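You operate a simulated robot arm through the tools that you are given. There is no shell and no other tool. Be economical: measure what you need, move in short steps, check, and stop when the job is done.

The job below is to be done with a simulated two-armed robot. You get a single attempt, and the scene is never put back.

Task
Pick up the blue tag with one hand, pass it to the other hand and put it on the drawer bench.

The check looks at the end state, three seconds after you hand in, the way a careful person would. Anything else that was tipped, shoved, dropped, spilled or broken makes it a failure.

Robot
Two 6-joint arms with two-finger grippers on one trunk, on a base that drives. Base frame: it is fixed to the floor where the robot stands at the start and does not move with it; the origin is under the middle of the robot, x ahead of it, y to its left, z up; the surface under the hand at the start is at about z = 760. Lengths are in mm, angles in degrees, forces in N, time in s.
The left shoulder is at the start at [30, 178, 963], the right one opposite. With the tool pointing down near the work surface each hand reaches from about 480 to 820 mm from the robot's upright axis, wherever it stands, measured 20 degrees to its own side. Places, roughly: drawer bench [600, -1000, 800]. Payload 2.54 kg a hand.
The TCP of each hand is the grasp point between the finger pads, 30 mm short of the fingertips. In the tool frame z runs along the fingers and y along their closing line. Largest opening 116 mm; the body of the gripper starts 95 mm behind the TCP.
Orientation is that of the tool frame in the base frame, as a unit quaternion [w, x, y, z]. With the fingers straight down and closing along the base's y, the tool's x points along the base's -x, its y along +y and its z along -z.

Tools
- The arms move only by the tool step_arm. It takes "left_targets", "right_targets" or both (then of equal length, played together; a hand with none holds still); each is a list of rows, each an object of numbers (a shift or turn left out is 0, a gripper value left out holds the last): "hand": the finger opening in mm, from 0 to 116; "dx", "dy", "dz": the shift along the base's x, y, z in mm; "ax", "ay", "az": the turn, a rotation vector about the base's x, y, z in degrees. In form: [{"hand": .., "dx": .., "dy": .., "dz": .., "ax": .., "ay": .., "az": ..}, ...]. A call has 1 to 12 rows; each row is the pose to reach, as a shift and turn from the pose commanded when the call began. Rows are played at 5 a second. More than 50 mm and 8.6 degrees between two rows, or a gripper value outside its range, and nothing of the call is played. Where a pose cannot be reached the arm comes as near as it can. A force on the tool above 40 N (or 10 N above the force at the start of the call, whichever is more), or a blocked arm, ends the call early, and 0.2 s more pass. Each finger travels about 153 mm/s and halts on what it meets, pressing with about 22 N; the grip force reading is that of the motor and also rises with nothing between the fingers. The clock runs only during rows and for 0.2 s after the last one: add rows that repeat a pose to give the fingers time. The reply holds the time, the measured pose of the TCP, the force on the tool along the base axes, the opening and the grip force, in the units named above and with some noise, with the torque about the TCP (base axes, N m) and any sound that the robot's microphone picked up, and new pictures: "views" is both (left out), scene, wrist or none (wrist: the cameras of the hands that moved).
- Cameras (640 x 400 px; columns grow to the right, rows downward): "scene" is now at [29.7, 20, 1666.3]; the picture's right is [0.32, -0.95, 0.00], its down [-0.85, -0.28, -0.45] and it looks along [0.42, 0.14, -0.90] (base axes); focal length 287 px, centre (320, 200). "left" rides on the left gripper at [69, 15, -122] in its tool frame; the picture's right is [-0.21, 0.98, 0.00], its down [-0.83, -0.18, -0.53] and it looks along [-0.52, -0.11, 0.85] (tool axes); focal length 251 px, centre (320, 200). "right" rides on the right gripper at [69, -15, -122] in its tool frame; the picture's right is [0.21, 0.98, 0.00], its down [-0.83, 0.18, -0.53] and it looks along [-0.52, 0.11, 0.85] (tool axes); focal length 251 px, centre (320, 200). There is no depth. A picture from a camera that has moved, and an enlarged one, comes with that camera's place and axes in the base frame and with its lens.
- lift_body(by): slides the trunk up (or, below 0, down) by that many mm; the arms and the scene camera ride with it, the base frame stays. It gives what a move gives, with no picture.
- roll_base(legs): drives the robot by 1 to 6 legs, each [ahead, left, turn to the left] in mm, mm and degrees, along the robot's own axes; the way and the turn of a leg run together, so that a leg with both is an arc; at most 1500 mm and 180 degrees a leg. The arms and the cameras ride along, it lands a little off, and it stops where it bumps. It gives what a move gives, and a new picture of the scene camera.
- pan_tilt(pan, tilt): turns the head with the scene camera to pan (to the left, within 143 degrees either way) and tilt (down, from -29 to 69), counted from straight ahead of the robot. It gives what a move gives, and a new picture of the scene camera.
- inspect(camera, box): a new picture of the part [left, top, right, bottom] of that camera's present view, enlarged. No time passes.
- job_done(): hands the job in; it is judged then, once.

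Work in short steps. Places have to be worked out from the pictures, the camera data and where the tool is seen: move nearer, look again, correct. Check each grasp and each placing, and mend what went wrong. You have 120 turns and 260 pictures in all, those below and enlarged ones among them. Open the grippers and draw the arms clear of the work before you hand the job in, unless the task says otherwise; then end with one line.

The tools are called after "Call:" as name(argument=value, ...) on one line, values as JSON. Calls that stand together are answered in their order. step_arm: Moves the arms, as the interface text tells. Its arguments: {"type":"object","properties":{"left_targets":{"type":"array","items":{"type":"object","properties":{"hand":{"type":"number"},"dx":{"type":"number"},"dy":{"type":"number"},"dz":{"type":"number"},"ax":{"type":"number"},"ay":{"type":"number"},"az":{"type":"number"}}}},"right_targets":{"type":"array","items":{"type":"object","properties":{"hand":{"type":"number"},"dx":{"type":"number"},"dy":{"type":"number"},"dz":{"type":"number"},"ax":{"type":"number"},"ay":{"type":"number"},"az":{"type":"number"}}}},"views":{"type":"string","enum":["both","scene","wrist","none"]}},"required":[]} The other tools are called the same way: lift_body (by) slides the trunk up or down; roll_base (legs) drives the base; pan_tilt (pan, tilt) turns the head that bears the scene camera; inspect (camera, box) takes an enlarged picture of a part of a camera's view; job_done () hands the job in.

At the start:

```text
t: 0.0
left_position: [387.0, 270.0, 1009.8]
left_ee_rot: [0.0, 0.0, 1.0, 0.0]
left_wrist_force: [-0.4, -0.3, 0.3]
left_moment: [0.0, 0.0, -0.01]
left_width: 115.9
left_grasp_force: 0.2
right_position: [425.5, -52.9, 977.9]
right_ee_rot: [0.0, 0.0, 1.0, 0.0]
right_wrist_force: [0.5, -0.9, 0.9]
right_moment: [0.02, 0.02, 0.01]
right_width: 116.0
right_grasp_force: 0.1
trunk travel left (down, up): [-175.0, 365.0]
robot x, y, heading: [-0.8, -0.6, -0.1]
head pan, tilt: [18.4, 63.5]
```

scene: 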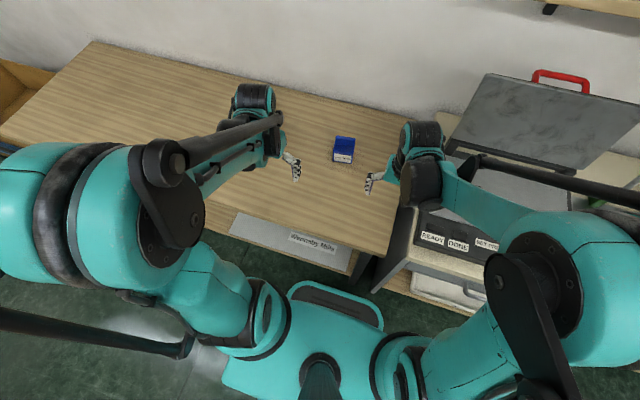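
right: 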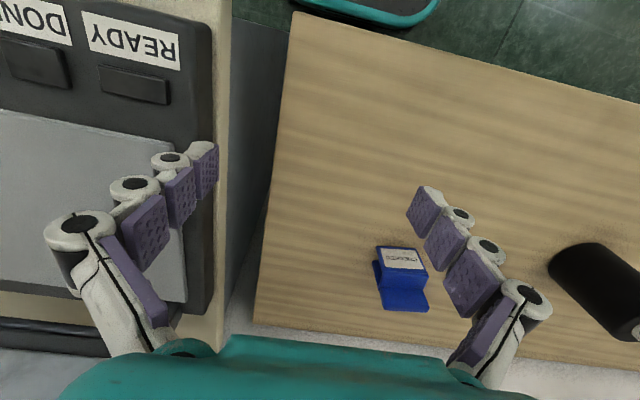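
left: 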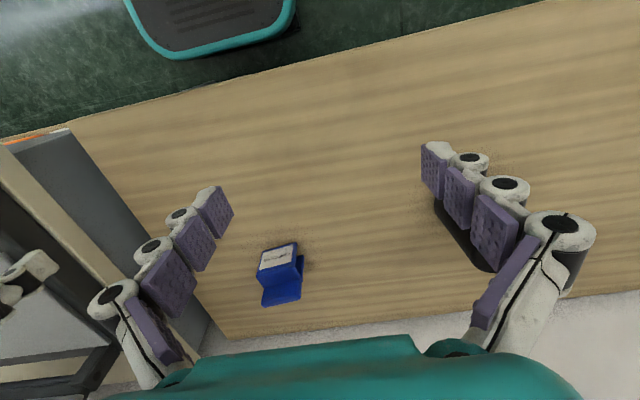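

The blue tag appears near [670, 140, 770] on the wooden table; the bench is to the right with a panel. I enlarge the views to understand the objects.

Call:
inspect(camera="scene", box=[280, 110, 400, 185])

Call:
inspect(camera="right", box=[340, 220, 460, 330])

Call:
pan_tilt(pan=-50, tilt=45)

```text
5.33 times, centred on (340, 148) of scene
camera zoom: at [29.7, 20.0, 1666.3], right [0.32, -0.95, 0.0], down [-0.85, -0.28, -0.45], along [0.42, 0.14, -0.9], focal length 1531 px, centre (213, 480)
```

zoom: 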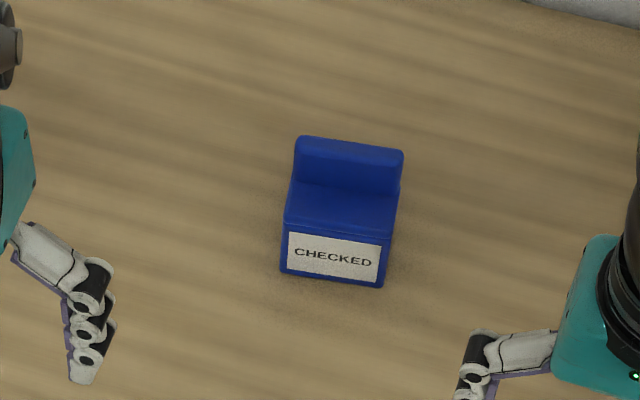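

```text
3.64 times, centred on (400, 275) of right
camera zoom: at [355.9, -68.4, 1099.2], right [-0.21, 0.98, 0.0], down [0.83, 0.18, 0.53], along [0.52, 0.11, -0.85], focal length 914 px, centre (29, -73)
```

zoom: 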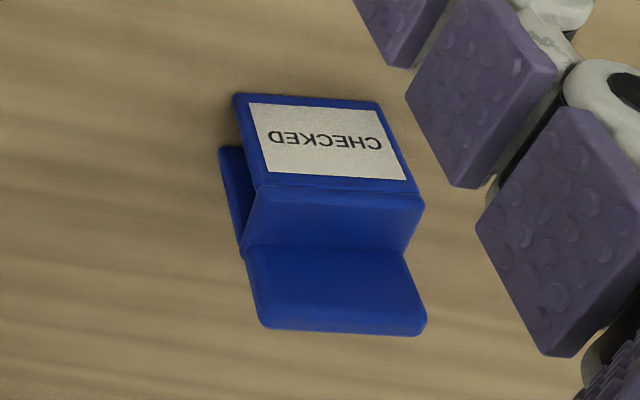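

```text
t: 1.4
left_position: [386.7, 270.2, 1009.2]
left_ee_rot: [0.0, 0.0, 1.0, 0.001]
left_wrist_force: [0.0, 0.4, -0.3]
left_moment: [-0.01, 0.01, -0.02]
left_width: 115.6
left_grasp_force: 0.0
right_position: [426.6, -52.7, 978.3]
right_ee_rot: [0.0, 0.0, 1.0, 0.0]
right_wrist_force: [-0.1, 0.2, 0.6]
right_moment: [-0.01, 0.02, 0.02]
right_width: 115.9
right_grasp_force: 0.1
trunk travel left (down, up): [-175.0, 365.0]
robot x, y, heading: [-1.0, -3.7, 0.0]
head pan, tilt: [-50.0, 45.0]
camera scene: at [22.6, -62.0, 1689.7], right [-0.77, -0.64, 0.0], down [-0.46, 0.54, -0.71], along [0.45, -0.54, -0.71], focal length 287 px, centre (320, 200)
```

scene: 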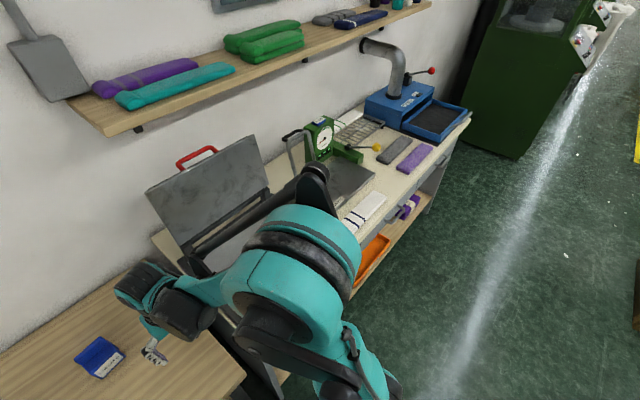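

The tag is a small block with a label and a stepped back. I move the left hand nearer to look at it more closely, keeping it high.

Call:
step_arm(left_targets=[{"dx": 40, "dy": -20, "dz": -10}, {"dx": 80, "dy": -40, "dz": -30}, {"dx": 120, "dy": -60, "dz": -50}, {"dx": 150, "dy": -80, "dz": -70}, {"dx": 180, "dy": -95, "dz": -90}], views="wrist")

Call:
pan_tilt(pan=15, tilt=50)

```text
t: 2.6
left_position: [570.1, 172.0, 919.9]
left_ee_rot: [-0.002, 0.0, 1.0, 0.0]
left_wrist_force: [0.2, 0.3, -0.5]
left_moment: [0.01, 0.03, 0.03]
left_width: 115.7
left_grasp_force: 0.0
right_position: [427.8, -53.4, 979.2]
right_ee_rot: [0.0, 0.001, 1.0, 0.0]
right_wrist_force: [-0.2, -0.2, -0.3]
right_moment: [0.04, 0.03, 0.01]
right_width: 116.1
right_grasp_force: 0.1
trunk travel left (down, up): [-175.0, 365.0]
robot x, y, heading: [-1.4, 1.3, 0.0]
head pan, tilt: [-50.0, 45.0]
camera left: at [499.8, 187.9, 1041.2], right [0.21, 0.98, 0.0], down [0.83, -0.18, 0.53], along [0.52, -0.11, -0.85], focal length 251 px, centre (320, 200)
```

left: 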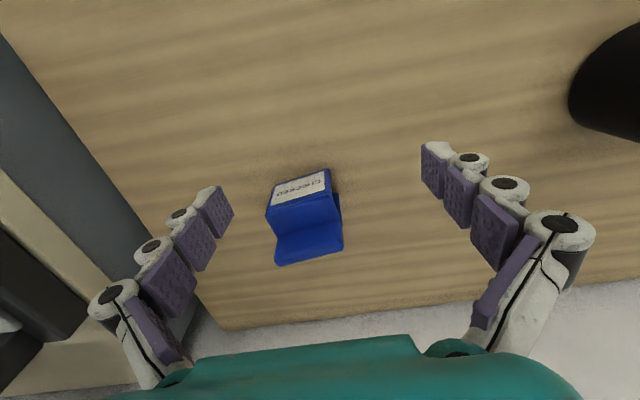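

```text
t: 4.0
left_position: [567.5, 173.2, 920.2]
left_ee_rot: [-0.001, -0.001, 1.0, 0.0]
left_wrist_force: [0.4, -0.3, 0.7]
left_moment: [-0.03, 0.03, 0.0]
left_width: 116.0
left_grasp_force: 0.0
right_position: [425.2, -53.5, 978.2]
right_ee_rot: [0.0, -0.001, 1.0, 0.0]
right_wrist_force: [-0.7, 0.9, -0.2]
right_moment: [0.01, 0.0, 0.02]
right_width: 115.9
right_grasp_force: 0.1
trunk travel left (down, up): [-175.0, 365.0]
robot x, y, heading: [-0.2, 2.1, -0.1]
head pan, tilt: [15.0, 50.0]
camera scene: at [44.8, 20.1, 1682.8], right [0.26, -0.97, 0.0], down [-0.74, -0.2, -0.64], along [0.62, 0.17, -0.77], focal length 287 px, centre (320, 200)
```

scene: 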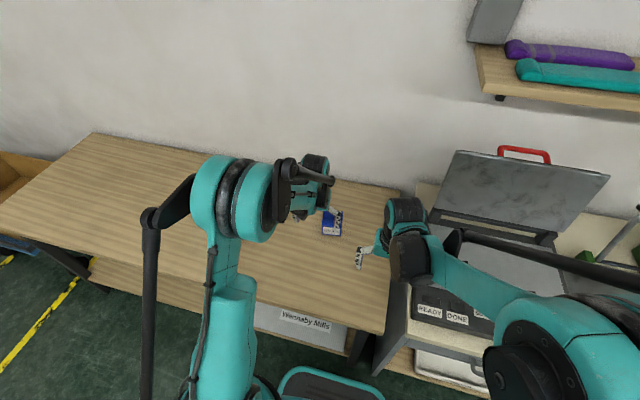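

Call:
inspect(camera="left", box=[250, 155, 370, 275])

Call:
inspect(camera="scene", box=[380, 120, 640, 340])

```text
3.33 times, centred on (310, 215) of left
camera zoom: at [497.8, 188.6, 1042.4], right [0.21, 0.98, 0.0], down [0.83, -0.18, 0.53], along [0.52, -0.11, -0.85], focal length 838 px, centre (353, 150)
```

zoom: 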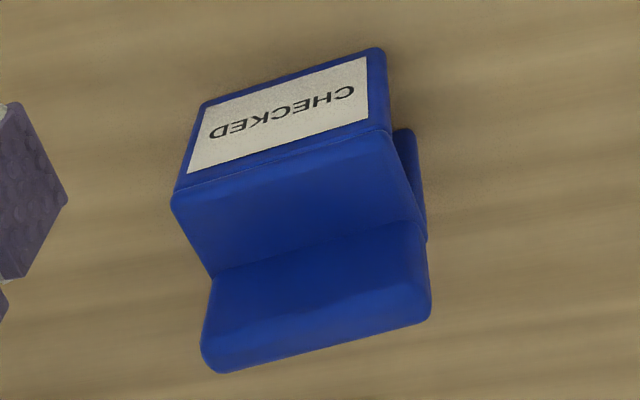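

```text
1.82 times, centred on (510, 230) of scene
camera zoom: at [44.8, 20.1, 1682.8], right [0.26, -0.97, 0.0], down [-0.74, -0.2, -0.64], along [0.62, 0.17, -0.77], focal length 522 px, centre (-26, 146)
```

zoom: 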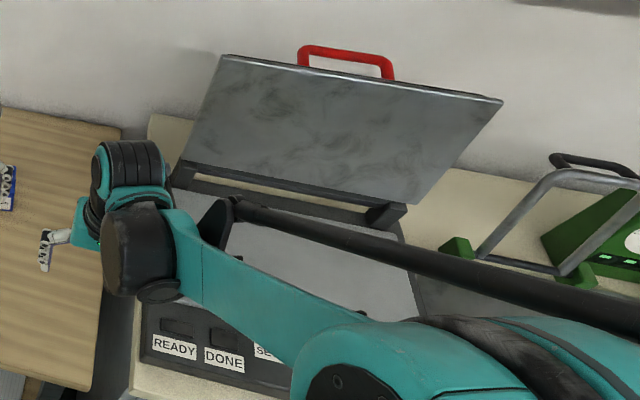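

The tag is an "h"-shaped clip: label face at x≈640, top at z≈818, back plate rising to ≈860, width ≈70 mm along y (turned about 8° CCW), y≈99–168. I turn the left hand by -82° to close along its depth, hovering above its left half.

Call:
step_arm(left_targets=[{"az": -8.2, "dz": 10, "dx": 8}, {"az": -16.4, "dz": 20, "dx": 16}, {"az": -24.6, "dz": 20, "dx": 24}, {"az": -32.8, "dz": 20, "dx": 32}, {"az": -41, "dz": 20, "dx": 40}, {"az": -49.2, "dz": 20, "dx": 48}, {"az": -57.4, "dz": 20, "dx": 56, "dy": -4}, {"az": -65.6, "dz": 20, "dx": 64, "dy": -8}, {"az": -73.8, "dz": 20, "dx": 76, "dy": -12}, {"az": -82, "dz": 20, "dx": 88, "dy": -16}, {"az": -82, "dz": 20, "dx": 88, "dy": -16}], views="both")

```text
t: 6.4
left_position: [655.3, 160.2, 939.6]
left_ee_rot: [0.0, 0.657, 0.754, 0.001]
left_wrist_force: [0.4, -0.6, -0.4]
left_moment: [-0.01, 0.0, 0.0]
left_width: 115.9
left_grasp_force: 0.1
right_position: [425.3, -53.2, 977.4]
right_ee_rot: [0.001, 0.001, 1.0, 0.0]
right_wrist_force: [0.3, 0.6, 0.1]
right_moment: [0.04, 0.0, -0.01]
right_width: 116.0
right_grasp_force: 0.0
trunk travel left (down, up): [-175.0, 365.0]
robot x, y, heading: [3.0, -0.4, -0.0]
head pan, tilt: [15.0, 50.0]
camera scene: at [44.5, 20.2, 1682.8], right [0.26, -0.97, 0.0], down [-0.74, -0.2, -0.64], along [0.62, 0.17, -0.77], focal length 287 px, centre (320, 200)
camera left: at [660.6, 230.8, 1061.2], right [1.0, -0.08, 0.0], down [-0.07, -0.84, 0.53], along [-0.04, -0.53, -0.85], focal length 251 px, centre (320, 200)
```

scene: 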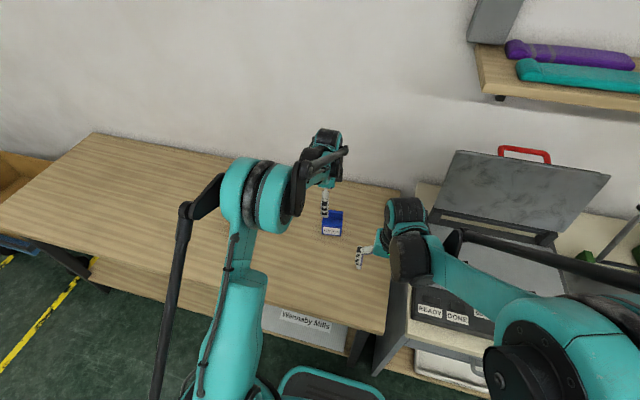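
left: 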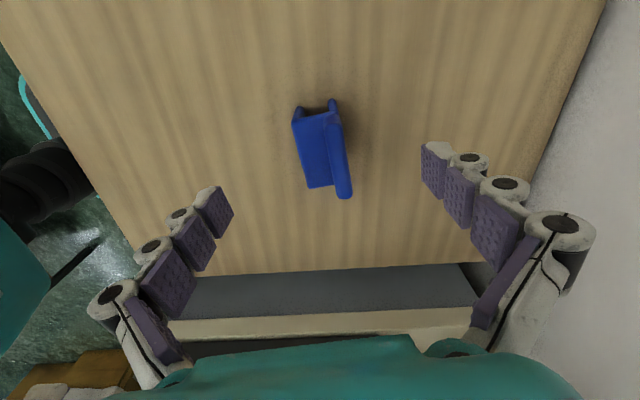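

The tag is visible between the fingers; I enlarge to check centring and yaw.

Call:
inspect(camera="left", box=[260, 80, 400, 220])

```text
2.86 times, centred on (330, 150) of left
camera zoom: at [660.6, 230.8, 1061.2], right [1.0, -0.08, 0.0], down [-0.07, -0.84, 0.53], along [-0.04, -0.53, -0.85], focal length 718 px, centre (291, 343)
```

zoom: 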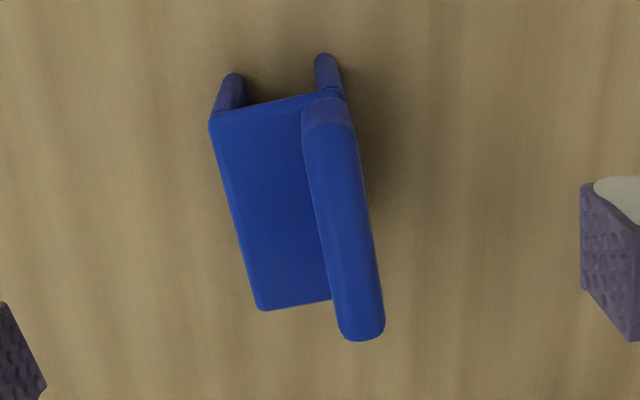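

Profile confirmed: depth ≈43 mm (x 630–674 at y≈157), yaw ≈8–9°. The hand is centred well enough; I descend to z≈802.

Call:
step_arm(left_targets=[{"dx": -2, "dz": -40}, {"dx": -2, "dz": -80}, {"dx": -2, "dz": -110}, {"dx": -2, "dz": -137}, {"dx": -2, "dz": -137}])

```text
t: 7.6
left_position: [653.2, 161.4, 804.4]
left_ee_rot: [0.001, 0.656, 0.755, 0.0]
left_wrist_force: [-0.4, -0.6, 0.7]
left_moment: [0.04, 0.02, 0.02]
left_width: 115.7
left_grasp_force: 0.1
right_position: [426.3, -52.4, 979.2]
right_ee_rot: [0.001, 0.001, 1.0, 0.0]
right_wrist_force: [-0.9, -0.3, 0.8]
right_moment: [-0.03, -0.03, 0.02]
right_width: 116.1
right_grasp_force: 0.1
trunk travel left (down, up): [-175.0, 365.0]
robot x, y, heading: [0.6, -0.6, -0.3]
head pan, tilt: [15.0, 50.0]
camera scene: at [44.4, 20.1, 1682.8], right [0.26, -0.97, 0.0], down [-0.74, -0.2, -0.64], along [0.62, 0.17, -0.77], focal length 287 px, centre (320, 200)
camera left: at [659.1, 231.7, 926.7], right [1.0, -0.08, 0.0], down [-0.06, -0.84, 0.53], along [-0.04, -0.53, -0.85], focal length 251 px, centre (320, 200)
```

scene: 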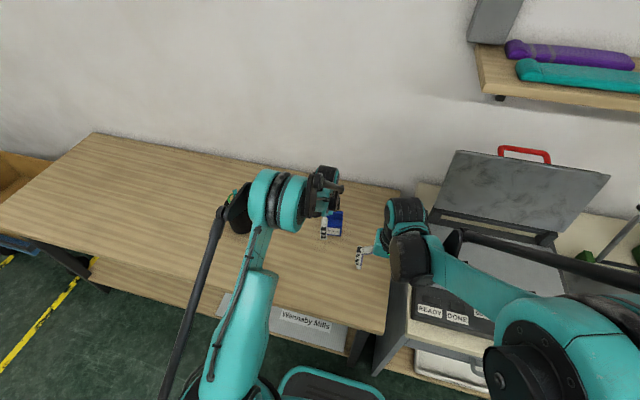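
left: 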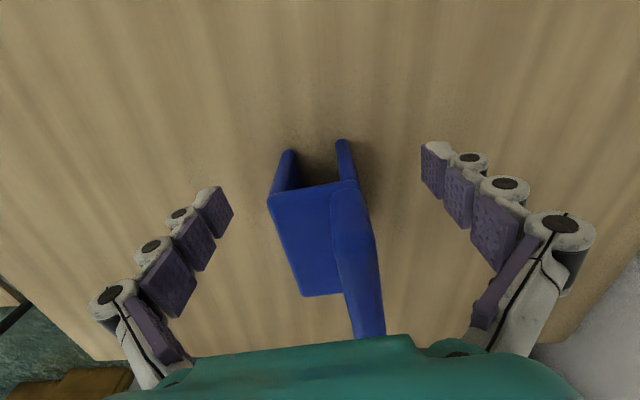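

Left fingers straddle the tag. Before closing, I check the black object beside the left forearm.

Call:
inspect(camera="scene", box=[190, 150, 360, 260])

Call:
step_arm(left_targets=[{"hand": 80}, {"hand": 55}, {"hand": 30}, {"hand": 30}, {"hand": 30}], views="wrist")

```text
3.64 times, centred on (275, 205) of scene
camera zoom: at [44.4, 20.1, 1682.8], right [0.26, -0.97, 0.0], down [-0.74, -0.2, -0.64], along [0.62, 0.17, -0.77], focal length 1044 px, centre (484, 182)
```

zoom: 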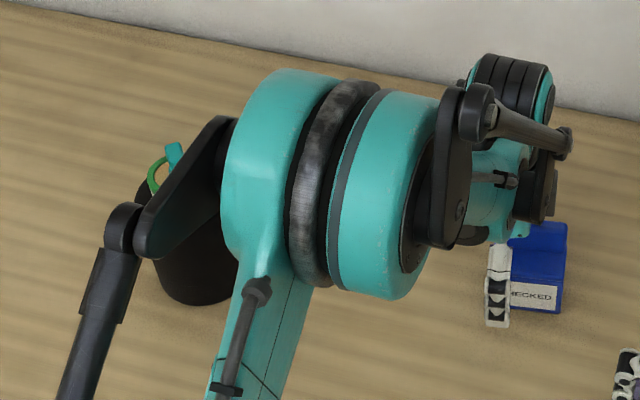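

```text
t: 8.8
left_position: [653.8, 160.6, 805.6]
left_ee_rot: [-0.001, 0.656, 0.755, 0.0]
left_wrist_force: [-0.4, 0.4, 0.8]
left_moment: [0.03, -0.04, -0.01]
left_width: 44.9
left_grasp_force: 22.1
right_position: [426.3, -53.0, 977.1]
right_ee_rot: [0.0, -0.001, 1.0, 0.0]
right_wrist_force: [0.5, 0.4, -0.1]
right_moment: [-0.04, -0.03, 0.0]
right_width: 116.3
right_grasp_force: 0.1
trunk travel left (down, up): [-175.0, 365.0]
robot x, y, heading: [1.2, -2.5, 0.1]
head pan, tilt: [15.0, 50.0]
camera left: at [659.3, 231.7, 926.9], right [1.0, -0.08, 0.0], down [-0.06, -0.84, 0.53], along [-0.04, -0.53, -0.85], focal length 251 px, centre (320, 200)
```

left: 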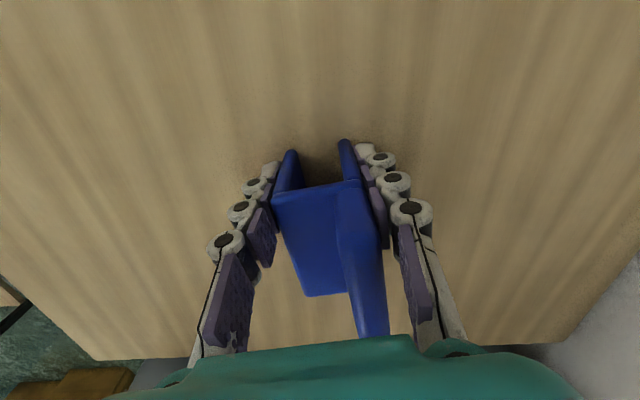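

Held at 44.9 mm. I lift the tag straight up, watching the arm near the pot.

Call:
step_arm(left_targets=[{"hand": 30, "dz": 20}, {"hand": 30, "dz": 60}, {"hand": 30, "dz": 100}, {"hand": 30, "dz": 140}, {"hand": 30, "dz": 180}, {"hand": 30, "dz": 180}])

```text
t: 10.2
left_position: [654.3, 160.2, 982.5]
left_ee_rot: [0.0, 0.656, 0.755, 0.001]
left_wrist_force: [0.7, -0.7, -0.2]
left_moment: [0.02, -0.04, -0.02]
left_width: 45.0
left_grasp_force: 22.0
right_position: [426.5, -54.0, 978.7]
right_ee_rot: [0.0, 0.001, 1.0, 0.0]
right_wrist_force: [0.0, 0.4, -0.6]
right_moment: [0.0, -0.01, 0.01]
right_width: 115.9
right_grasp_force: 0.1
trunk travel left (down, up): [-175.0, 365.0]
robot x, y, heading: [-3.2, -2.3, 0.0]
head pan, tilt: [15.0, 50.0]
camera scene: at [45.4, 20.4, 1682.7], right [0.26, -0.97, 0.0], down [-0.74, -0.2, -0.64], along [0.62, 0.17, -0.77], focal length 287 px, centre (320, 200)
camera left: at [659.5, 231.1, 1104.7], right [1.0, -0.08, 0.0], down [-0.06, -0.84, 0.53], along [-0.04, -0.53, -0.85], focal length 251 px, centre (320, 200)
```

scene: 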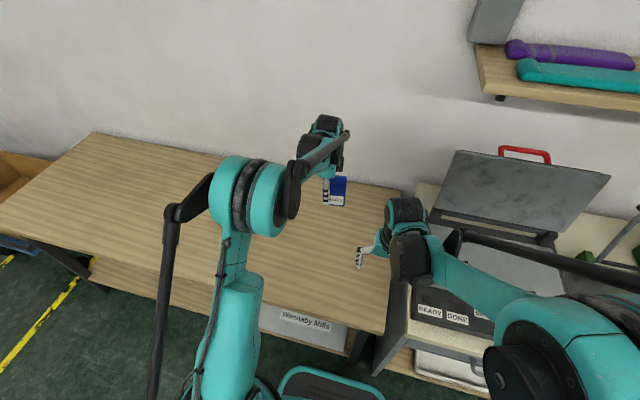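
left: 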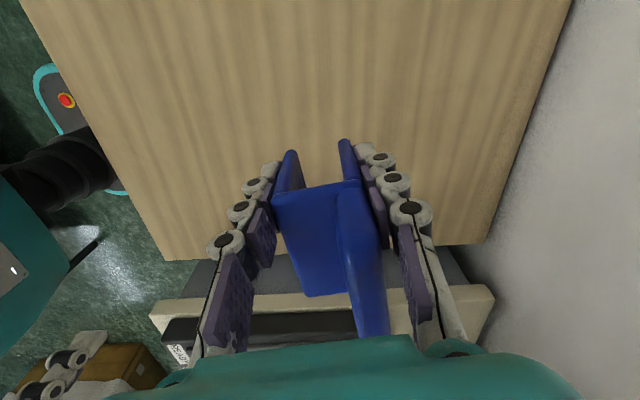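

Tag is lifted securely. Now I bring the left hand inward and square it (-8°), while the right hand turns +90° in place so it will close along x.

Call:
step_arm(left_targets=[{"az": -1, "dx": -10, "dy": -4}, {"az": -2, "dx": -20, "dy": -8}, {"az": -3, "dx": -30, "dy": -12}, {"az": -4, "dx": -40, "dy": -16}, {"az": -5, "dx": -50, "dy": -20}, {"az": -6, "dx": -60, "dy": -24}, {"az": -7, "dx": -70, "dy": -28}, {"az": -8, "dx": -80, "dy": -32}, {"az": -8, "dx": -90, "dy": -36}, {"az": -8, "dx": -100, "dy": -40}, {"az": -8, "dx": -100, "dy": -40}, {"az": -8, "dx": -100, "dy": -40}], right_targets=[{"az": 8.2, "dy": -10}, {"az": 16.4, "dy": -20}, {"az": 24.6, "dy": -30}, {"az": 32.8, "dy": -40}, {"az": 41, "dy": -50}, {"az": 49.2, "dy": -60}, {"az": 57.4, "dy": -70}, {"az": 65.6, "dy": -80}, {"az": 73.8, "dy": -90}, {"az": 82, "dy": -100}, {"az": 90, "dy": -100}, {"az": 90, "dy": -100}])

```text
t: 12.8
left_position: [553.8, 118.6, 982.0]
left_ee_rot: [0.0, 0.707, 0.707, 0.0]
left_wrist_force: [0.1, 0.0, -0.1]
left_moment: [-0.02, 0.0, 0.01]
left_width: 44.8
left_grasp_force: 21.5
right_position: [427.4, -153.8, 977.9]
right_ee_rot: [0.0, 0.708, -0.706, 0.0]
right_wrist_force: [0.0, -0.5, -0.5]
right_moment: [0.01, 0.01, -0.02]
right_width: 116.1
right_grasp_force: 0.1
trunk travel left (down, up): [-175.0, 365.0]
robot x, y, heading: [-1.7, -2.7, -0.2]
head pan, tilt: [15.0, 50.0]
camera scene: at [44.5, 20.0, 1682.8], right [0.26, -0.97, 0.0], down [-0.74, -0.2, -0.64], along [0.62, 0.17, -0.77], focal length 287 px, centre (320, 200)
camera right: at [440.4, -222.2, 1098.8], right [-0.98, -0.22, 0.0], down [-0.18, 0.83, 0.53], along [-0.12, 0.52, -0.85], focal length 251 px, centre (320, 200)
camera left: at [567.3, 187.8, 1104.3], right [0.98, -0.21, 0.0], down [-0.18, -0.83, 0.53], along [-0.11, -0.52, -0.85], focal length 251 px, centre (320, 200)
```

scene: 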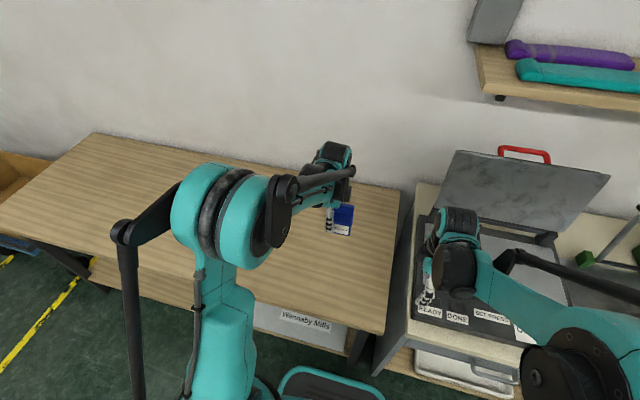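
right: 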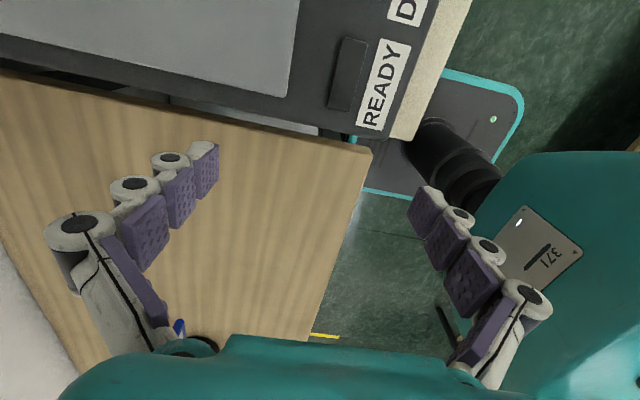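
left: 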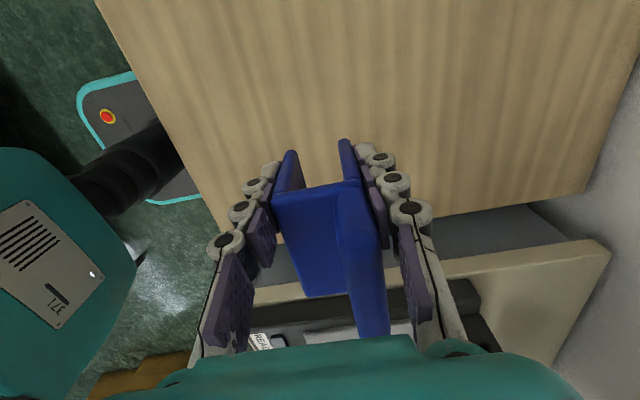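

Tag is squared; its free half spans y≈59–108 at x≈554. I tilt the right hand 45° (fingers pointing left-down) and bring it to a pre-pose at about [554, -60, 972].

Call:
step_arm(right_targets=[{"ax": 7.5, "dx": 10, "dy": 0}, {"ax": 15, "dx": 25, "dy": 0}, {"ax": 22.5, "dx": 45, "dy": 10}, {"ax": 30, "dx": 65, "dy": 25}, {"ax": 37.5, "dx": 90, "dy": 45}, {"ax": 45, "dx": 110, "dy": 70, "dz": -3}, {"ax": 45, "dx": 127, "dy": 94, "dz": -6}, {"ax": 45, "dx": 127, "dy": 94, "dz": -6}])

Call:
pan_tilt(pan=0, tilt=50)

```text
t: 14.6
left_position: [552.8, 117.6, 981.2]
left_ee_rot: [0.0, 0.707, 0.707, 0.0]
left_wrist_force: [0.0, -0.7, 0.4]
left_moment: [0.01, -0.01, -0.02]
left_width: 44.7
left_grasp_force: 21.9
right_position: [552.8, -59.2, 972.0]
right_ee_rot: [-0.272, 0.653, -0.653, -0.272]
right_wrist_force: [0.4, -0.2, 0.3]
right_moment: [0.0, -0.02, 0.0]
right_width: 115.9
right_grasp_force: 0.0
trunk travel left (down, up): [-175.0, 365.0]
robot x, y, heading: [-0.5, 0.9, -0.2]
head pan, tilt: [15.0, 50.0]
camera scene: at [44.7, 19.4, 1682.8], right [0.26, -0.97, 0.0], down [-0.74, -0.2, -0.64], along [0.62, 0.17, -0.77], focal length 287 px, centre (320, 200)
camera right: at [567.1, -194.8, 1008.0], right [-0.98, -0.15, -0.15], down [-0.18, 0.21, 0.96], along [-0.11, 0.97, -0.23], focal length 251 px, centre (320, 200)
```

scene: 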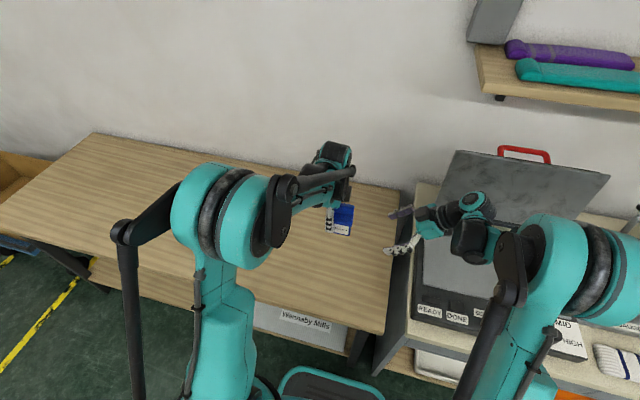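
right: 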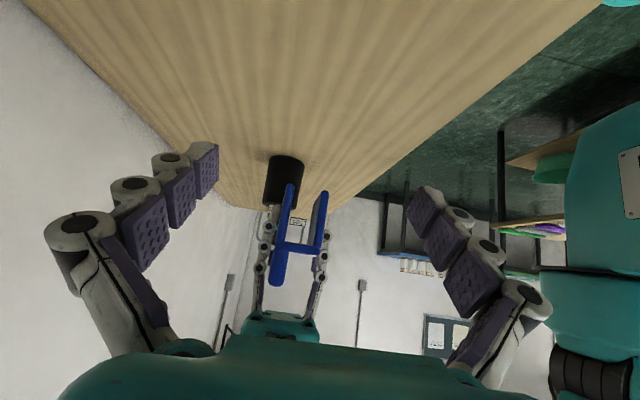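

```text
t: 15.3
left_position: [552.5, 118.0, 981.5]
left_ee_rot: [0.0, 0.706, 0.708, 0.0]
left_wrist_force: [0.0, 0.3, -0.5]
left_moment: [-0.01, 0.02, -0.03]
left_width: 45.1
left_grasp_force: 21.9
right_position: [553.0, -59.0, 970.9]
right_ee_rot: [0.27, -0.653, 0.654, 0.27]
right_wrist_force: [-0.1, 0.2, -0.5]
right_moment: [0.04, 0.01, -0.02]
right_width: 116.2
right_grasp_force: 0.0
trunk travel left (down, up): [-175.0, 365.0]
robot x, y, heading: [-1.9, -0.2, -0.2]
head pan, tilt: [0.0, 50.0]
camera scene: at [47.4, 0.2, 1682.8], right [0.0, -1.0, 0.0], down [-0.77, 0.0, -0.64], along [0.64, 0.0, -0.77], focal length 287 px, centre (320, 200)
```

scene: 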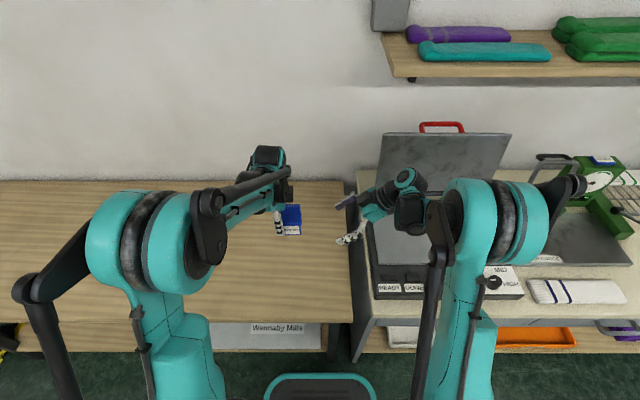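

The wrist view shows the tag end-on, centred between the right fingers. I advance 125 mm along +y in steps.

Call:
step_arm(right_targets=[{"dy": 30}, {"dy": 60}, {"dy": 85}, {"dy": 100}, {"dy": 100}])

```text
t: 16.5
left_position: [552.3, 117.8, 982.2]
left_ee_rot: [0.0, 0.707, 0.707, 0.0]
left_wrist_force: [0.0, 0.1, 0.1]
left_moment: [-0.01, 0.0, -0.01]
left_width: 45.0
left_grasp_force: 22.0
right_position: [554.9, 41.3, 971.9]
right_ee_rot: [0.271, -0.653, 0.654, 0.27]
right_wrist_force: [1.8, -0.9, 0.0]
right_moment: [0.01, 0.05, -0.03]
right_width: 116.0
right_grasp_force: 0.0
trunk travel left (down, up): [-175.0, 365.0]
robot x, y, heading: [-0.9, 1.1, -0.1]
head pan, tilt: [0.0, 50.0]
camera scene: at [47.3, 0.0, 1682.8], right [0.0, -1.0, 0.0], down [-0.77, 0.0, -0.64], along [0.64, 0.0, -0.77], focal length 287 px, centre (320, 200)
camera right: at [568.2, -94.1, 1009.3], right [-0.98, -0.15, -0.15], down [-0.18, 0.21, 0.96], along [-0.11, 0.97, -0.23], focal length 251 px, centre (320, 200)
```

scene: 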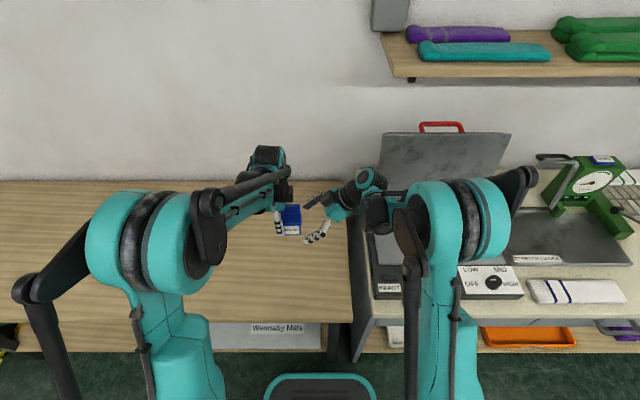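
right: 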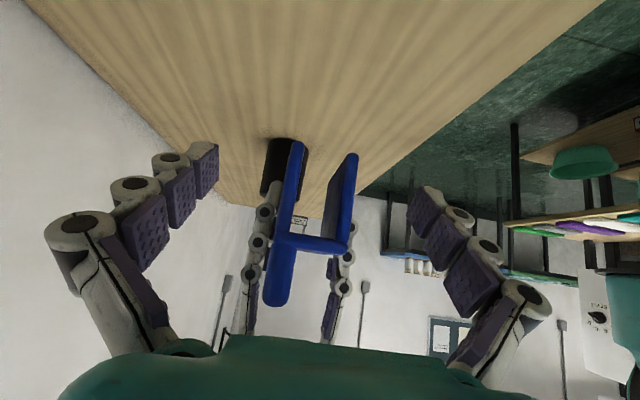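

Aligned (legs bracket the TCP point). I advance the last 24 mm, raising 8 mm so the grip is nearer the cross-bar.

Call:
step_arm(right_targets=[{"dy": 12, "dz": 8}, {"dy": 24, "dz": 8}, {"dy": 24, "dz": 8}], views="both")

Call:
inspect(camera="scene", box=[240, 140, 400, 260])

```text
t: 17.3
left_position: [552.3, 119.3, 981.7]
left_ee_rot: [0.001, 0.707, 0.707, 0.0]
left_wrist_force: [-0.7, 0.5, -0.5]
left_moment: [0.07, -0.04, 0.01]
left_width: 44.8
left_grasp_force: 22.1
right_position: [552.2, 64.5, 981.5]
right_ee_rot: [0.27, -0.653, 0.654, 0.271]
right_wrist_force: [0.7, 0.4, 0.6]
right_moment: [-0.01, 0.01, -0.01]
right_width: 116.2
right_grasp_force: 0.0
trunk travel left (down, up): [-175.0, 365.0]
robot x, y, heading: [-1.9, 3.0, 0.1]
head pan, tilt: [0.0, 50.0]
camera scene: at [47.3, 0.1, 1682.8], right [0.0, -1.0, 0.0], down [-0.77, 0.0, -0.64], along [0.64, 0.0, -0.77], focal length 287 px, centre (320, 200)
camera right: at [567.2, -69.9, 1017.4], right [-0.98, -0.15, -0.15], down [-0.18, 0.21, 0.96], along [-0.11, 0.97, -0.23], focal length 251 px, centre (320, 200)
```

scene: 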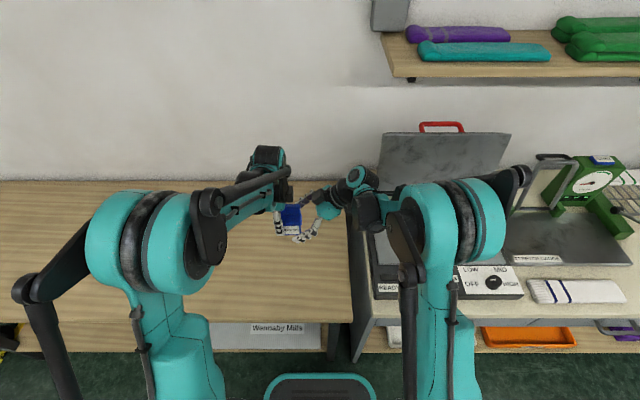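
right: 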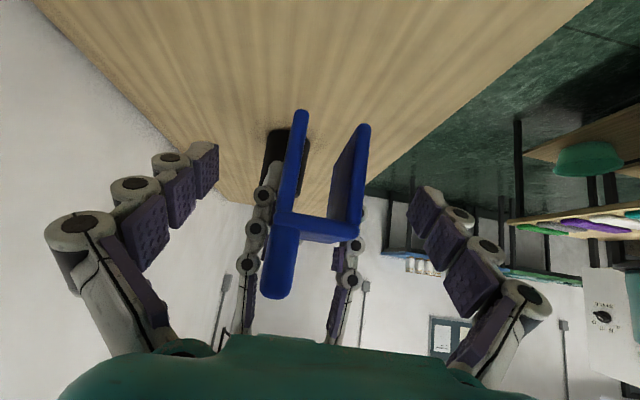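

```text
3.33 times, centred on (320, 200) of scene
camera zoom: at [47.3, 0.1, 1682.8], right [0.0, -1.0, 0.0], down [-0.77, 0.0, -0.64], along [0.64, 0.0, -0.77], focal length 957 px, centre (320, 200)
```

zoom: 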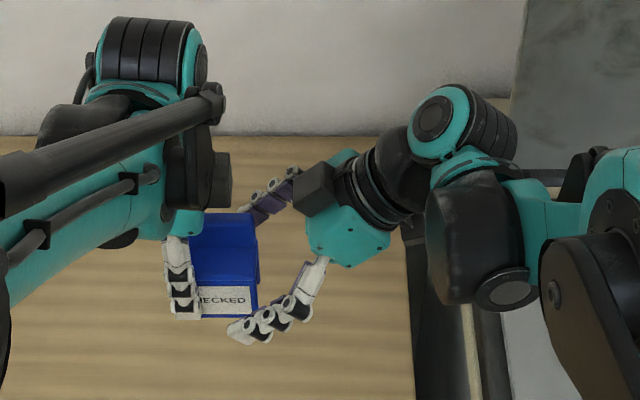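

The right fingers straddle the free half with clearance to the left fingers. I close the right hand.

Call:
step_arm(right_targets=[{"hand": 85}, {"hand": 60}, {"hand": 45}, {"hand": 30}, {"hand": 30}])

Call:
inspect(camera="scene", box=[240, 140, 400, 260])

```text
t: 18.5
left_position: [553.1, 118.4, 982.5]
left_ee_rot: [0.001, 0.707, 0.707, -0.001]
left_wrist_force: [6.7, 2.1, -3.5]
left_moment: [0.07, -0.12, 0.11]
left_width: 44.9
left_grasp_force: 22.2
right_position: [553.7, 65.1, 980.8]
right_ee_rot: [-0.27, 0.654, -0.653, -0.271]
right_wrist_force: [-6.8, -1.4, 2.4]
right_moment: [0.08, 0.12, 0.23]
right_width: 44.7
right_grasp_force: 21.8
trunk travel left (down, up): [-175.0, 365.0]
robot x, y, heading: [0.2, -0.3, 0.1]
head pan, tilt: [0.0, 50.0]
camera scene: at [47.5, 0.2, 1682.8], right [0.0, -1.0, 0.0], down [-0.77, 0.0, -0.64], along [0.64, 0.0, -0.77], focal length 287 px, centre (320, 200)
camera right: at [567.1, -70.0, 1017.3], right [-0.98, -0.15, -0.15], down [-0.18, 0.21, 0.96], along [-0.12, 0.97, -0.23], focal length 251 px, centre (320, 200)
```

scene: 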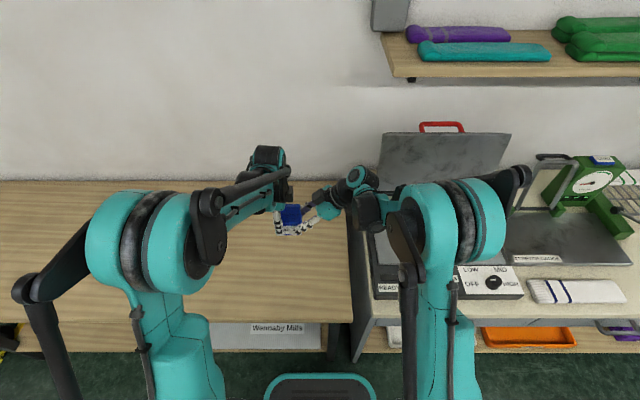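
right: 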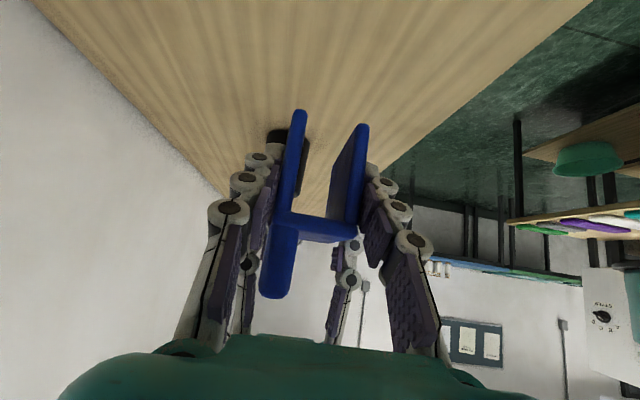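

```text
3.33 times, centred on (320, 200) of scene
camera zoom: at [47.5, 0.2, 1682.8], right [0.0, -1.0, 0.0], down [-0.77, 0.0, -0.64], along [0.64, 0.0, -0.77], focal length 957 px, centre (320, 200)
```

zoom: 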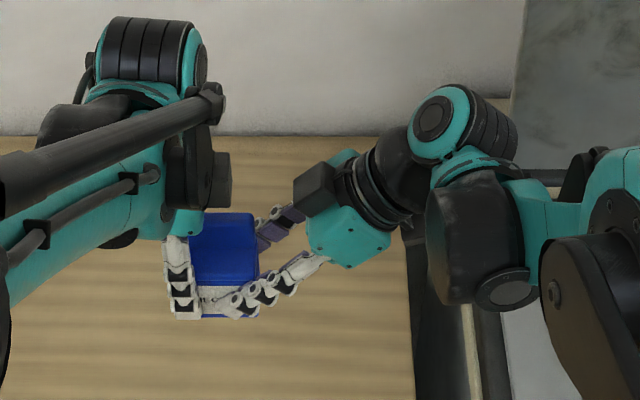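

Both hands hold at ~44.8 mm. I open the left hand and draw it up and to the left.

Call:
step_arm(left_targets=[{"hand": 70}, {"hand": 100}, {"hand": 100, "dy": 10, "dz": 10}, {"hand": 100, "dy": 30, "dz": 40}, {"hand": 100, "dy": 60, "dz": 75}, {"hand": 100, "dy": 95, "dz": 100}, {"hand": 100, "dy": 95, "dz": 100}])

```text
t: 20.1
left_position: [553.1, 214.1, 1082.2]
left_ee_rot: [0.0, 0.707, 0.708, 0.0]
left_wrist_force: [1.1, 0.1, 0.5]
left_moment: [0.02, 0.0, -0.01]
left_width: 99.8
left_grasp_force: 0.0
right_position: [553.9, 64.5, 980.1]
right_ee_rot: [0.271, -0.653, 0.653, 0.271]
right_wrist_force: [-0.2, 0.1, -0.3]
right_moment: [-0.01, -0.01, 0.01]
right_width: 44.9
right_grasp_force: 21.9
trunk travel left (down, up): [-175.0, 365.0]
robot x, y, heading: [-2.0, 0.4, -0.1]
head pan, tilt: [0.0, 50.0]
camera scene: at [47.7, -0.5, 1682.7], right [0.0, -1.0, 0.0], down [-0.77, 0.0, -0.64], along [0.64, 0.0, -0.77], focal length 287 px, centre (320, 200)
camera left: at [568.1, 282.8, 1205.0], right [0.98, -0.21, 0.0], down [-0.18, -0.83, 0.53], along [-0.12, -0.52, -0.85], focal length 251 px, centre (320, 200)
```

scene: 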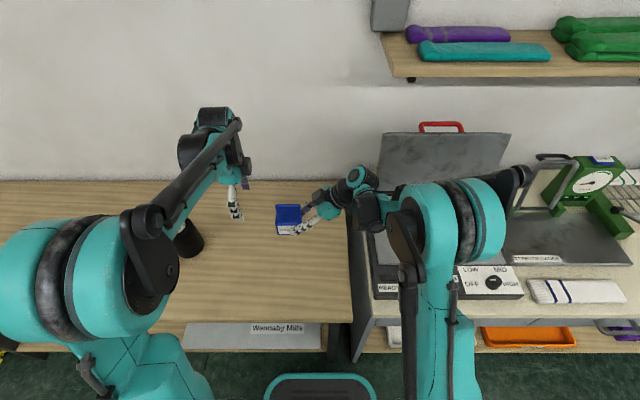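
left: 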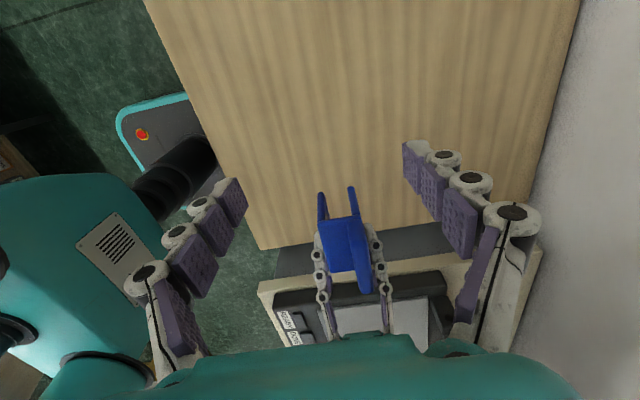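

The right hand now holds the tag alone (44.9 mm, upright). I retract both arms to carry poses: left back, right up and back.

Call:
step_arm(left_targets=[{"dx": -15, "dy": 5}, {"dx": -35, "dy": 10}, {"dx": -55, "dy": 15}, {"dx": -75, "dy": 20}, {"dx": -95, "dy": 25}, {"dx": -115, "dy": 30}, {"dx": -135, "dy": 35}, {"dx": -150, "dy": 40}], right_targets=[{"dx": 0, "dy": -5, "dz": 15, "hand": 30}, {"dx": -10, "dy": -15, "dz": 35}, {"dx": -25, "dy": -30, "dz": 60}, {"dx": -45, "dy": -45, "dz": 80}, {"dx": -65, "dy": -60, "dz": 100}, {"dx": -85, "dy": -75, "dz": 110}, {"dx": -105, "dy": -90, "dz": 120}, {"dx": -120, "dy": -100, "dz": 120}], views="none")

Call:
pan_tilt(pan=-100, tilt=35)

Call:
pan_tilt(pan=-143, tilt=35)

```text
t: 21.9
left_position: [402.1, 256.2, 1081.6]
left_ee_rot: [0.0, 0.707, 0.707, -0.001]
left_wrist_force: [0.2, 0.1, 0.2]
left_moment: [0.01, -0.04, 0.01]
left_width: 100.1
left_grasp_force: 0.1
right_position: [432.1, -35.1, 1103.4]
right_ee_rot: [-0.27, 0.653, -0.653, -0.27]
right_wrist_force: [-1.2, 0.8, -0.4]
right_moment: [0.01, 0.01, 0.0]
right_width: 45.0
right_grasp_force: 21.6
trunk travel left (down, up): [-175.0, 365.0]
robot x, y, heading: [-2.6, 3.7, -0.2]
head pan, tilt: [0.0, 50.0]
```

```text
t: 23.7
left_position: [401.4, 254.2, 1081.2]
left_ee_rot: [-0.001, 0.707, 0.707, 0.0]
left_wrist_force: [0.0, -0.1, 0.1]
left_moment: [0.0, 0.0, 0.03]
left_width: 100.1
left_grasp_force: 0.1
right_position: [432.7, -35.4, 1101.2]
right_ee_rot: [-0.271, 0.653, -0.653, -0.271]
right_wrist_force: [-0.1, -0.3, -0.6]
right_moment: [-0.02, 0.0, 0.0]
right_width: 45.0
right_grasp_force: 22.2
trunk travel left (down, up): [-175.0, 365.0]
robot x, y, heading: [-2.0, 1.4, 0.2]
head pan, tilt: [-100.0, 35.0]
camera scene: at [-44.9, -86.5, 1704.5], right [-0.98, 0.17, 0.0], down [0.1, 0.56, -0.82], along [-0.14, -0.81, -0.57], focal length 287 px, centre (320, 200)
```

scene: 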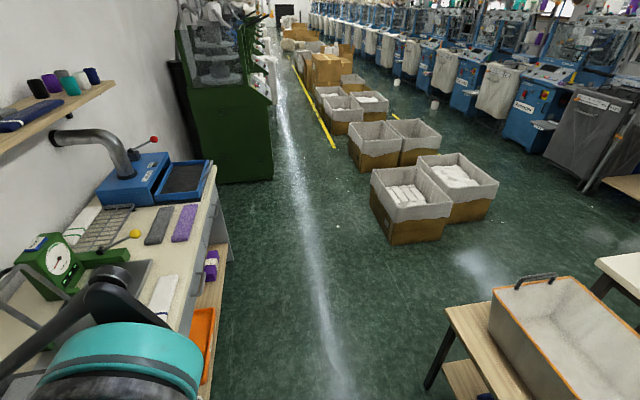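

```text
t: 24.8
left_position: [401.9, 254.3, 1081.8]
left_ee_rot: [0.0, 0.708, 0.707, 0.0]
left_wrist_force: [0.5, 0.1, -0.1]
left_moment: [-0.02, -0.01, 0.0]
left_width: 99.9
left_grasp_force: 0.1
right_position: [433.5, -34.9, 1101.0]
right_ee_rot: [-0.27, 0.654, -0.653, -0.271]
right_wrist_force: [0.6, 0.2, 0.1]
right_moment: [-0.03, 0.0, -0.02]
right_width: 44.9
right_grasp_force: 21.9
trunk travel left (down, up): [-175.0, 365.0]
robot x, y, heading: [1.1, 0.2, 0.2]
head pan, tilt: [-143.0, 35.0]
camera scene: at [-99.9, -52.9, 1704.5], right [-0.6, 0.8, 0.0], down [0.46, 0.35, -0.82], along [-0.65, -0.49, -0.57], focal length 287 px, centre (320, 200)
```

scene: 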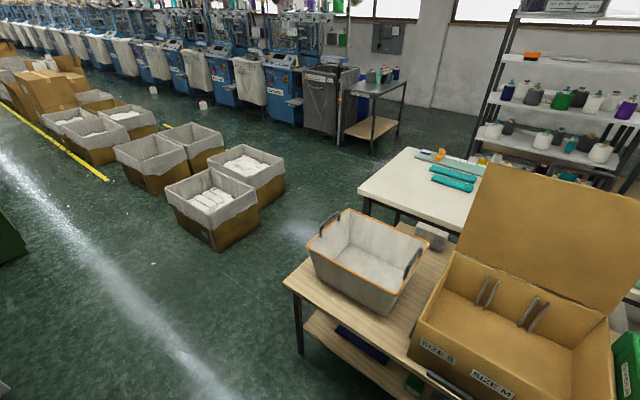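

Path: free floor to the right and ~600 mm behind. I back up 130 mm, then slide right 850 mm to face the bench.

Call:
pan_tilt(pan=-20, tilt=45)

Call:
roll_base(legs=[[-130, 0, 0], [0, -850, 0]])

```text
t: 26.8
left_position: [403.5, 254.8, 1081.3]
left_ee_rot: [0.0, 0.707, 0.707, 0.0]
left_wrist_force: [0.5, 0.1, -0.1]
left_moment: [0.01, 0.02, 0.01]
left_width: 99.9
left_grasp_force: 0.1
right_position: [433.4, -36.5, 1101.7]
right_ee_rot: [0.271, -0.653, 0.653, 0.271]
right_wrist_force: [-0.3, -0.6, -0.1]
right_moment: [-0.02, 0.02, 0.02]
right_width: 44.7
right_grasp_force: 22.1
trunk travel left (down, up): [-175.0, 365.0]
robot x, y, heading: [0.2, -0.8, 0.2]
head pan, tilt: [-20.0, 45.0]
camera scene: at [46.7, -27.6, 1689.7], right [-0.34, -0.94, 0.0], down [-0.66, 0.24, -0.71], along [0.66, -0.24, -0.71], focal length 287 px, centre (320, 200)
```

scene: 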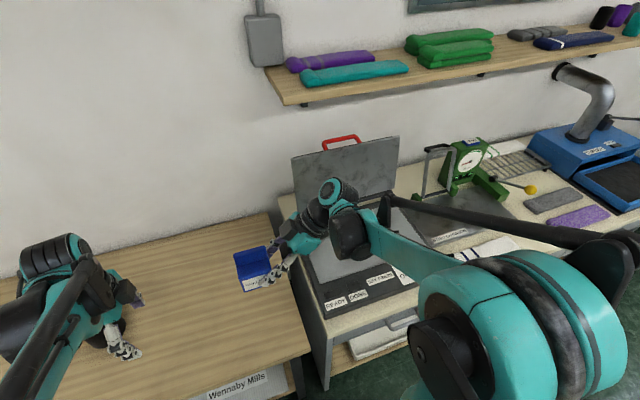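

```text
t: 32.2
left_position: [272.4, -583.9, 1081.1]
left_ee_rot: [0.001, 0.705, 0.709, -0.001]
left_wrist_force: [-0.8, -0.5, 0.7]
left_moment: [-0.01, -0.01, -0.04]
left_width: 99.8
left_grasp_force: 0.1
right_position: [305.5, -875.1, 1101.6]
right_ee_rot: [-0.27, 0.656, -0.651, -0.271]
right_wrist_force: [-0.2, -0.4, -0.3]
right_moment: [-0.02, -0.01, 0.02]
right_width: 44.8
right_grasp_force: 22.4
trunk travel left (down, up): [-175.0, 365.0]
robot x, y, heading: [-126.8, -841.6, 0.4]
head pan, tilt: [-20.0, 45.0]
camera scene: at [-80.2, -869.5, 1689.7], right [-0.34, -0.94, 0.0], down [-0.67, 0.24, -0.71], along [0.67, -0.24, -0.71], focal length 287 px, centre (320, 200)
```

scene: 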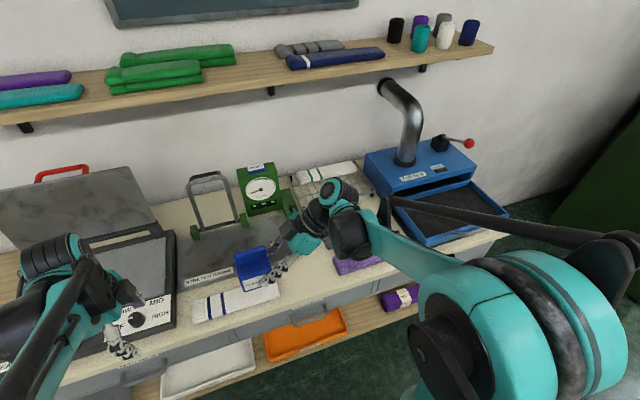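

Now in front of the bench. I look straight down at it to find a free spot.

Call:
pan_tilt(pan=0, tilt=55)

Call:
inspect(camera="right", box=[0, 0, 640, 400])

Call:
inspect(camera="scene", box=[160, 60, 640, 360])

```text
t: 33.0
left_position: [273.7, -582.9, 1081.9]
left_ee_rot: [0.0, 0.705, 0.709, 0.0]
left_wrist_force: [-0.4, -0.4, 1.2]
left_moment: [0.01, 0.0, 0.0]
left_width: 100.1
left_grasp_force: 0.0
right_position: [306.4, -874.0, 1101.2]
right_ee_rot: [-0.269, 0.656, -0.651, -0.272]
right_wrist_force: [0.8, 0.9, -0.8]
right_moment: [0.0, 0.0, 0.0]
right_width: 44.7
right_grasp_force: 21.8
trunk travel left (down, up): [-175.0, 365.0]
robot x, y, heading: [-123.9, -842.7, 0.4]
head pan, tilt: [0.0, 55.0]
camera scene: at [-84.7, -841.2, 1676.3], right [0.01, -1.0, 0.0], down [-0.82, -0.01, -0.57], along [0.57, 0.0, -0.82], focal length 287 px, centre (320, 200)
```

scene: 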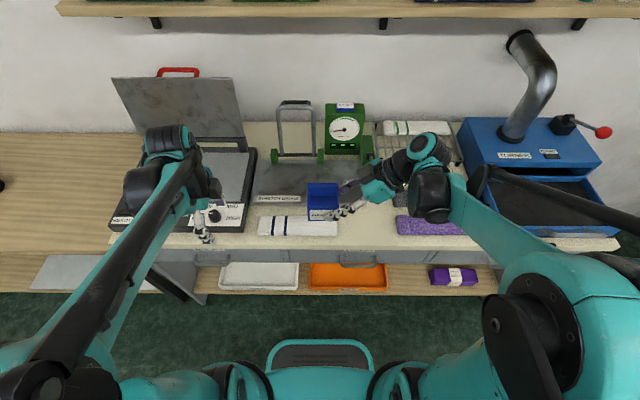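

```text
1.00 times, centred on (320, 200) of right (not enlarged: the box is as wide or as high as the picture)
camera zoom: at [320.5, -1009.4, 1138.1], right [-0.98, -0.16, -0.15], down [-0.18, 0.21, 0.96], along [-0.12, 0.97, -0.23], focal length 251 px, centre (320, 200)
```

zoom: 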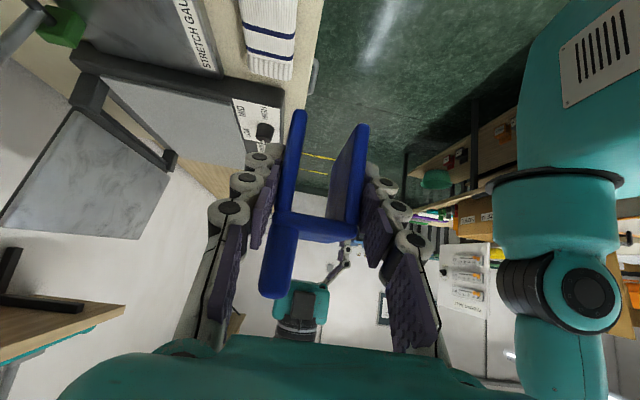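

```text
1.33 times, centred on (400, 210) of scene
camera zoom: at [-84.7, -841.2, 1676.3], right [0.01, -1.0, 0.0], down [-0.82, -0.01, -0.57], along [0.57, 0.0, -0.82], focal length 383 px, centre (213, 187)
```

zoom: 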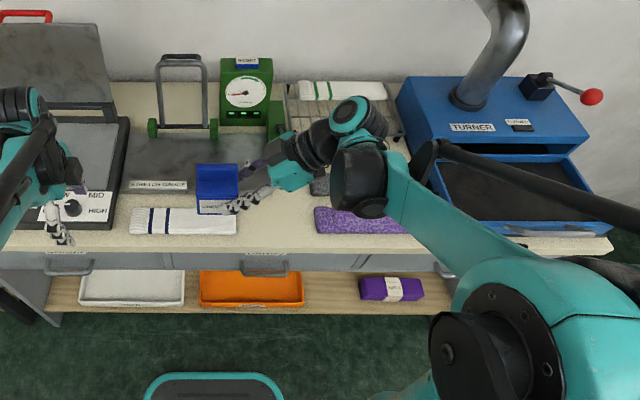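

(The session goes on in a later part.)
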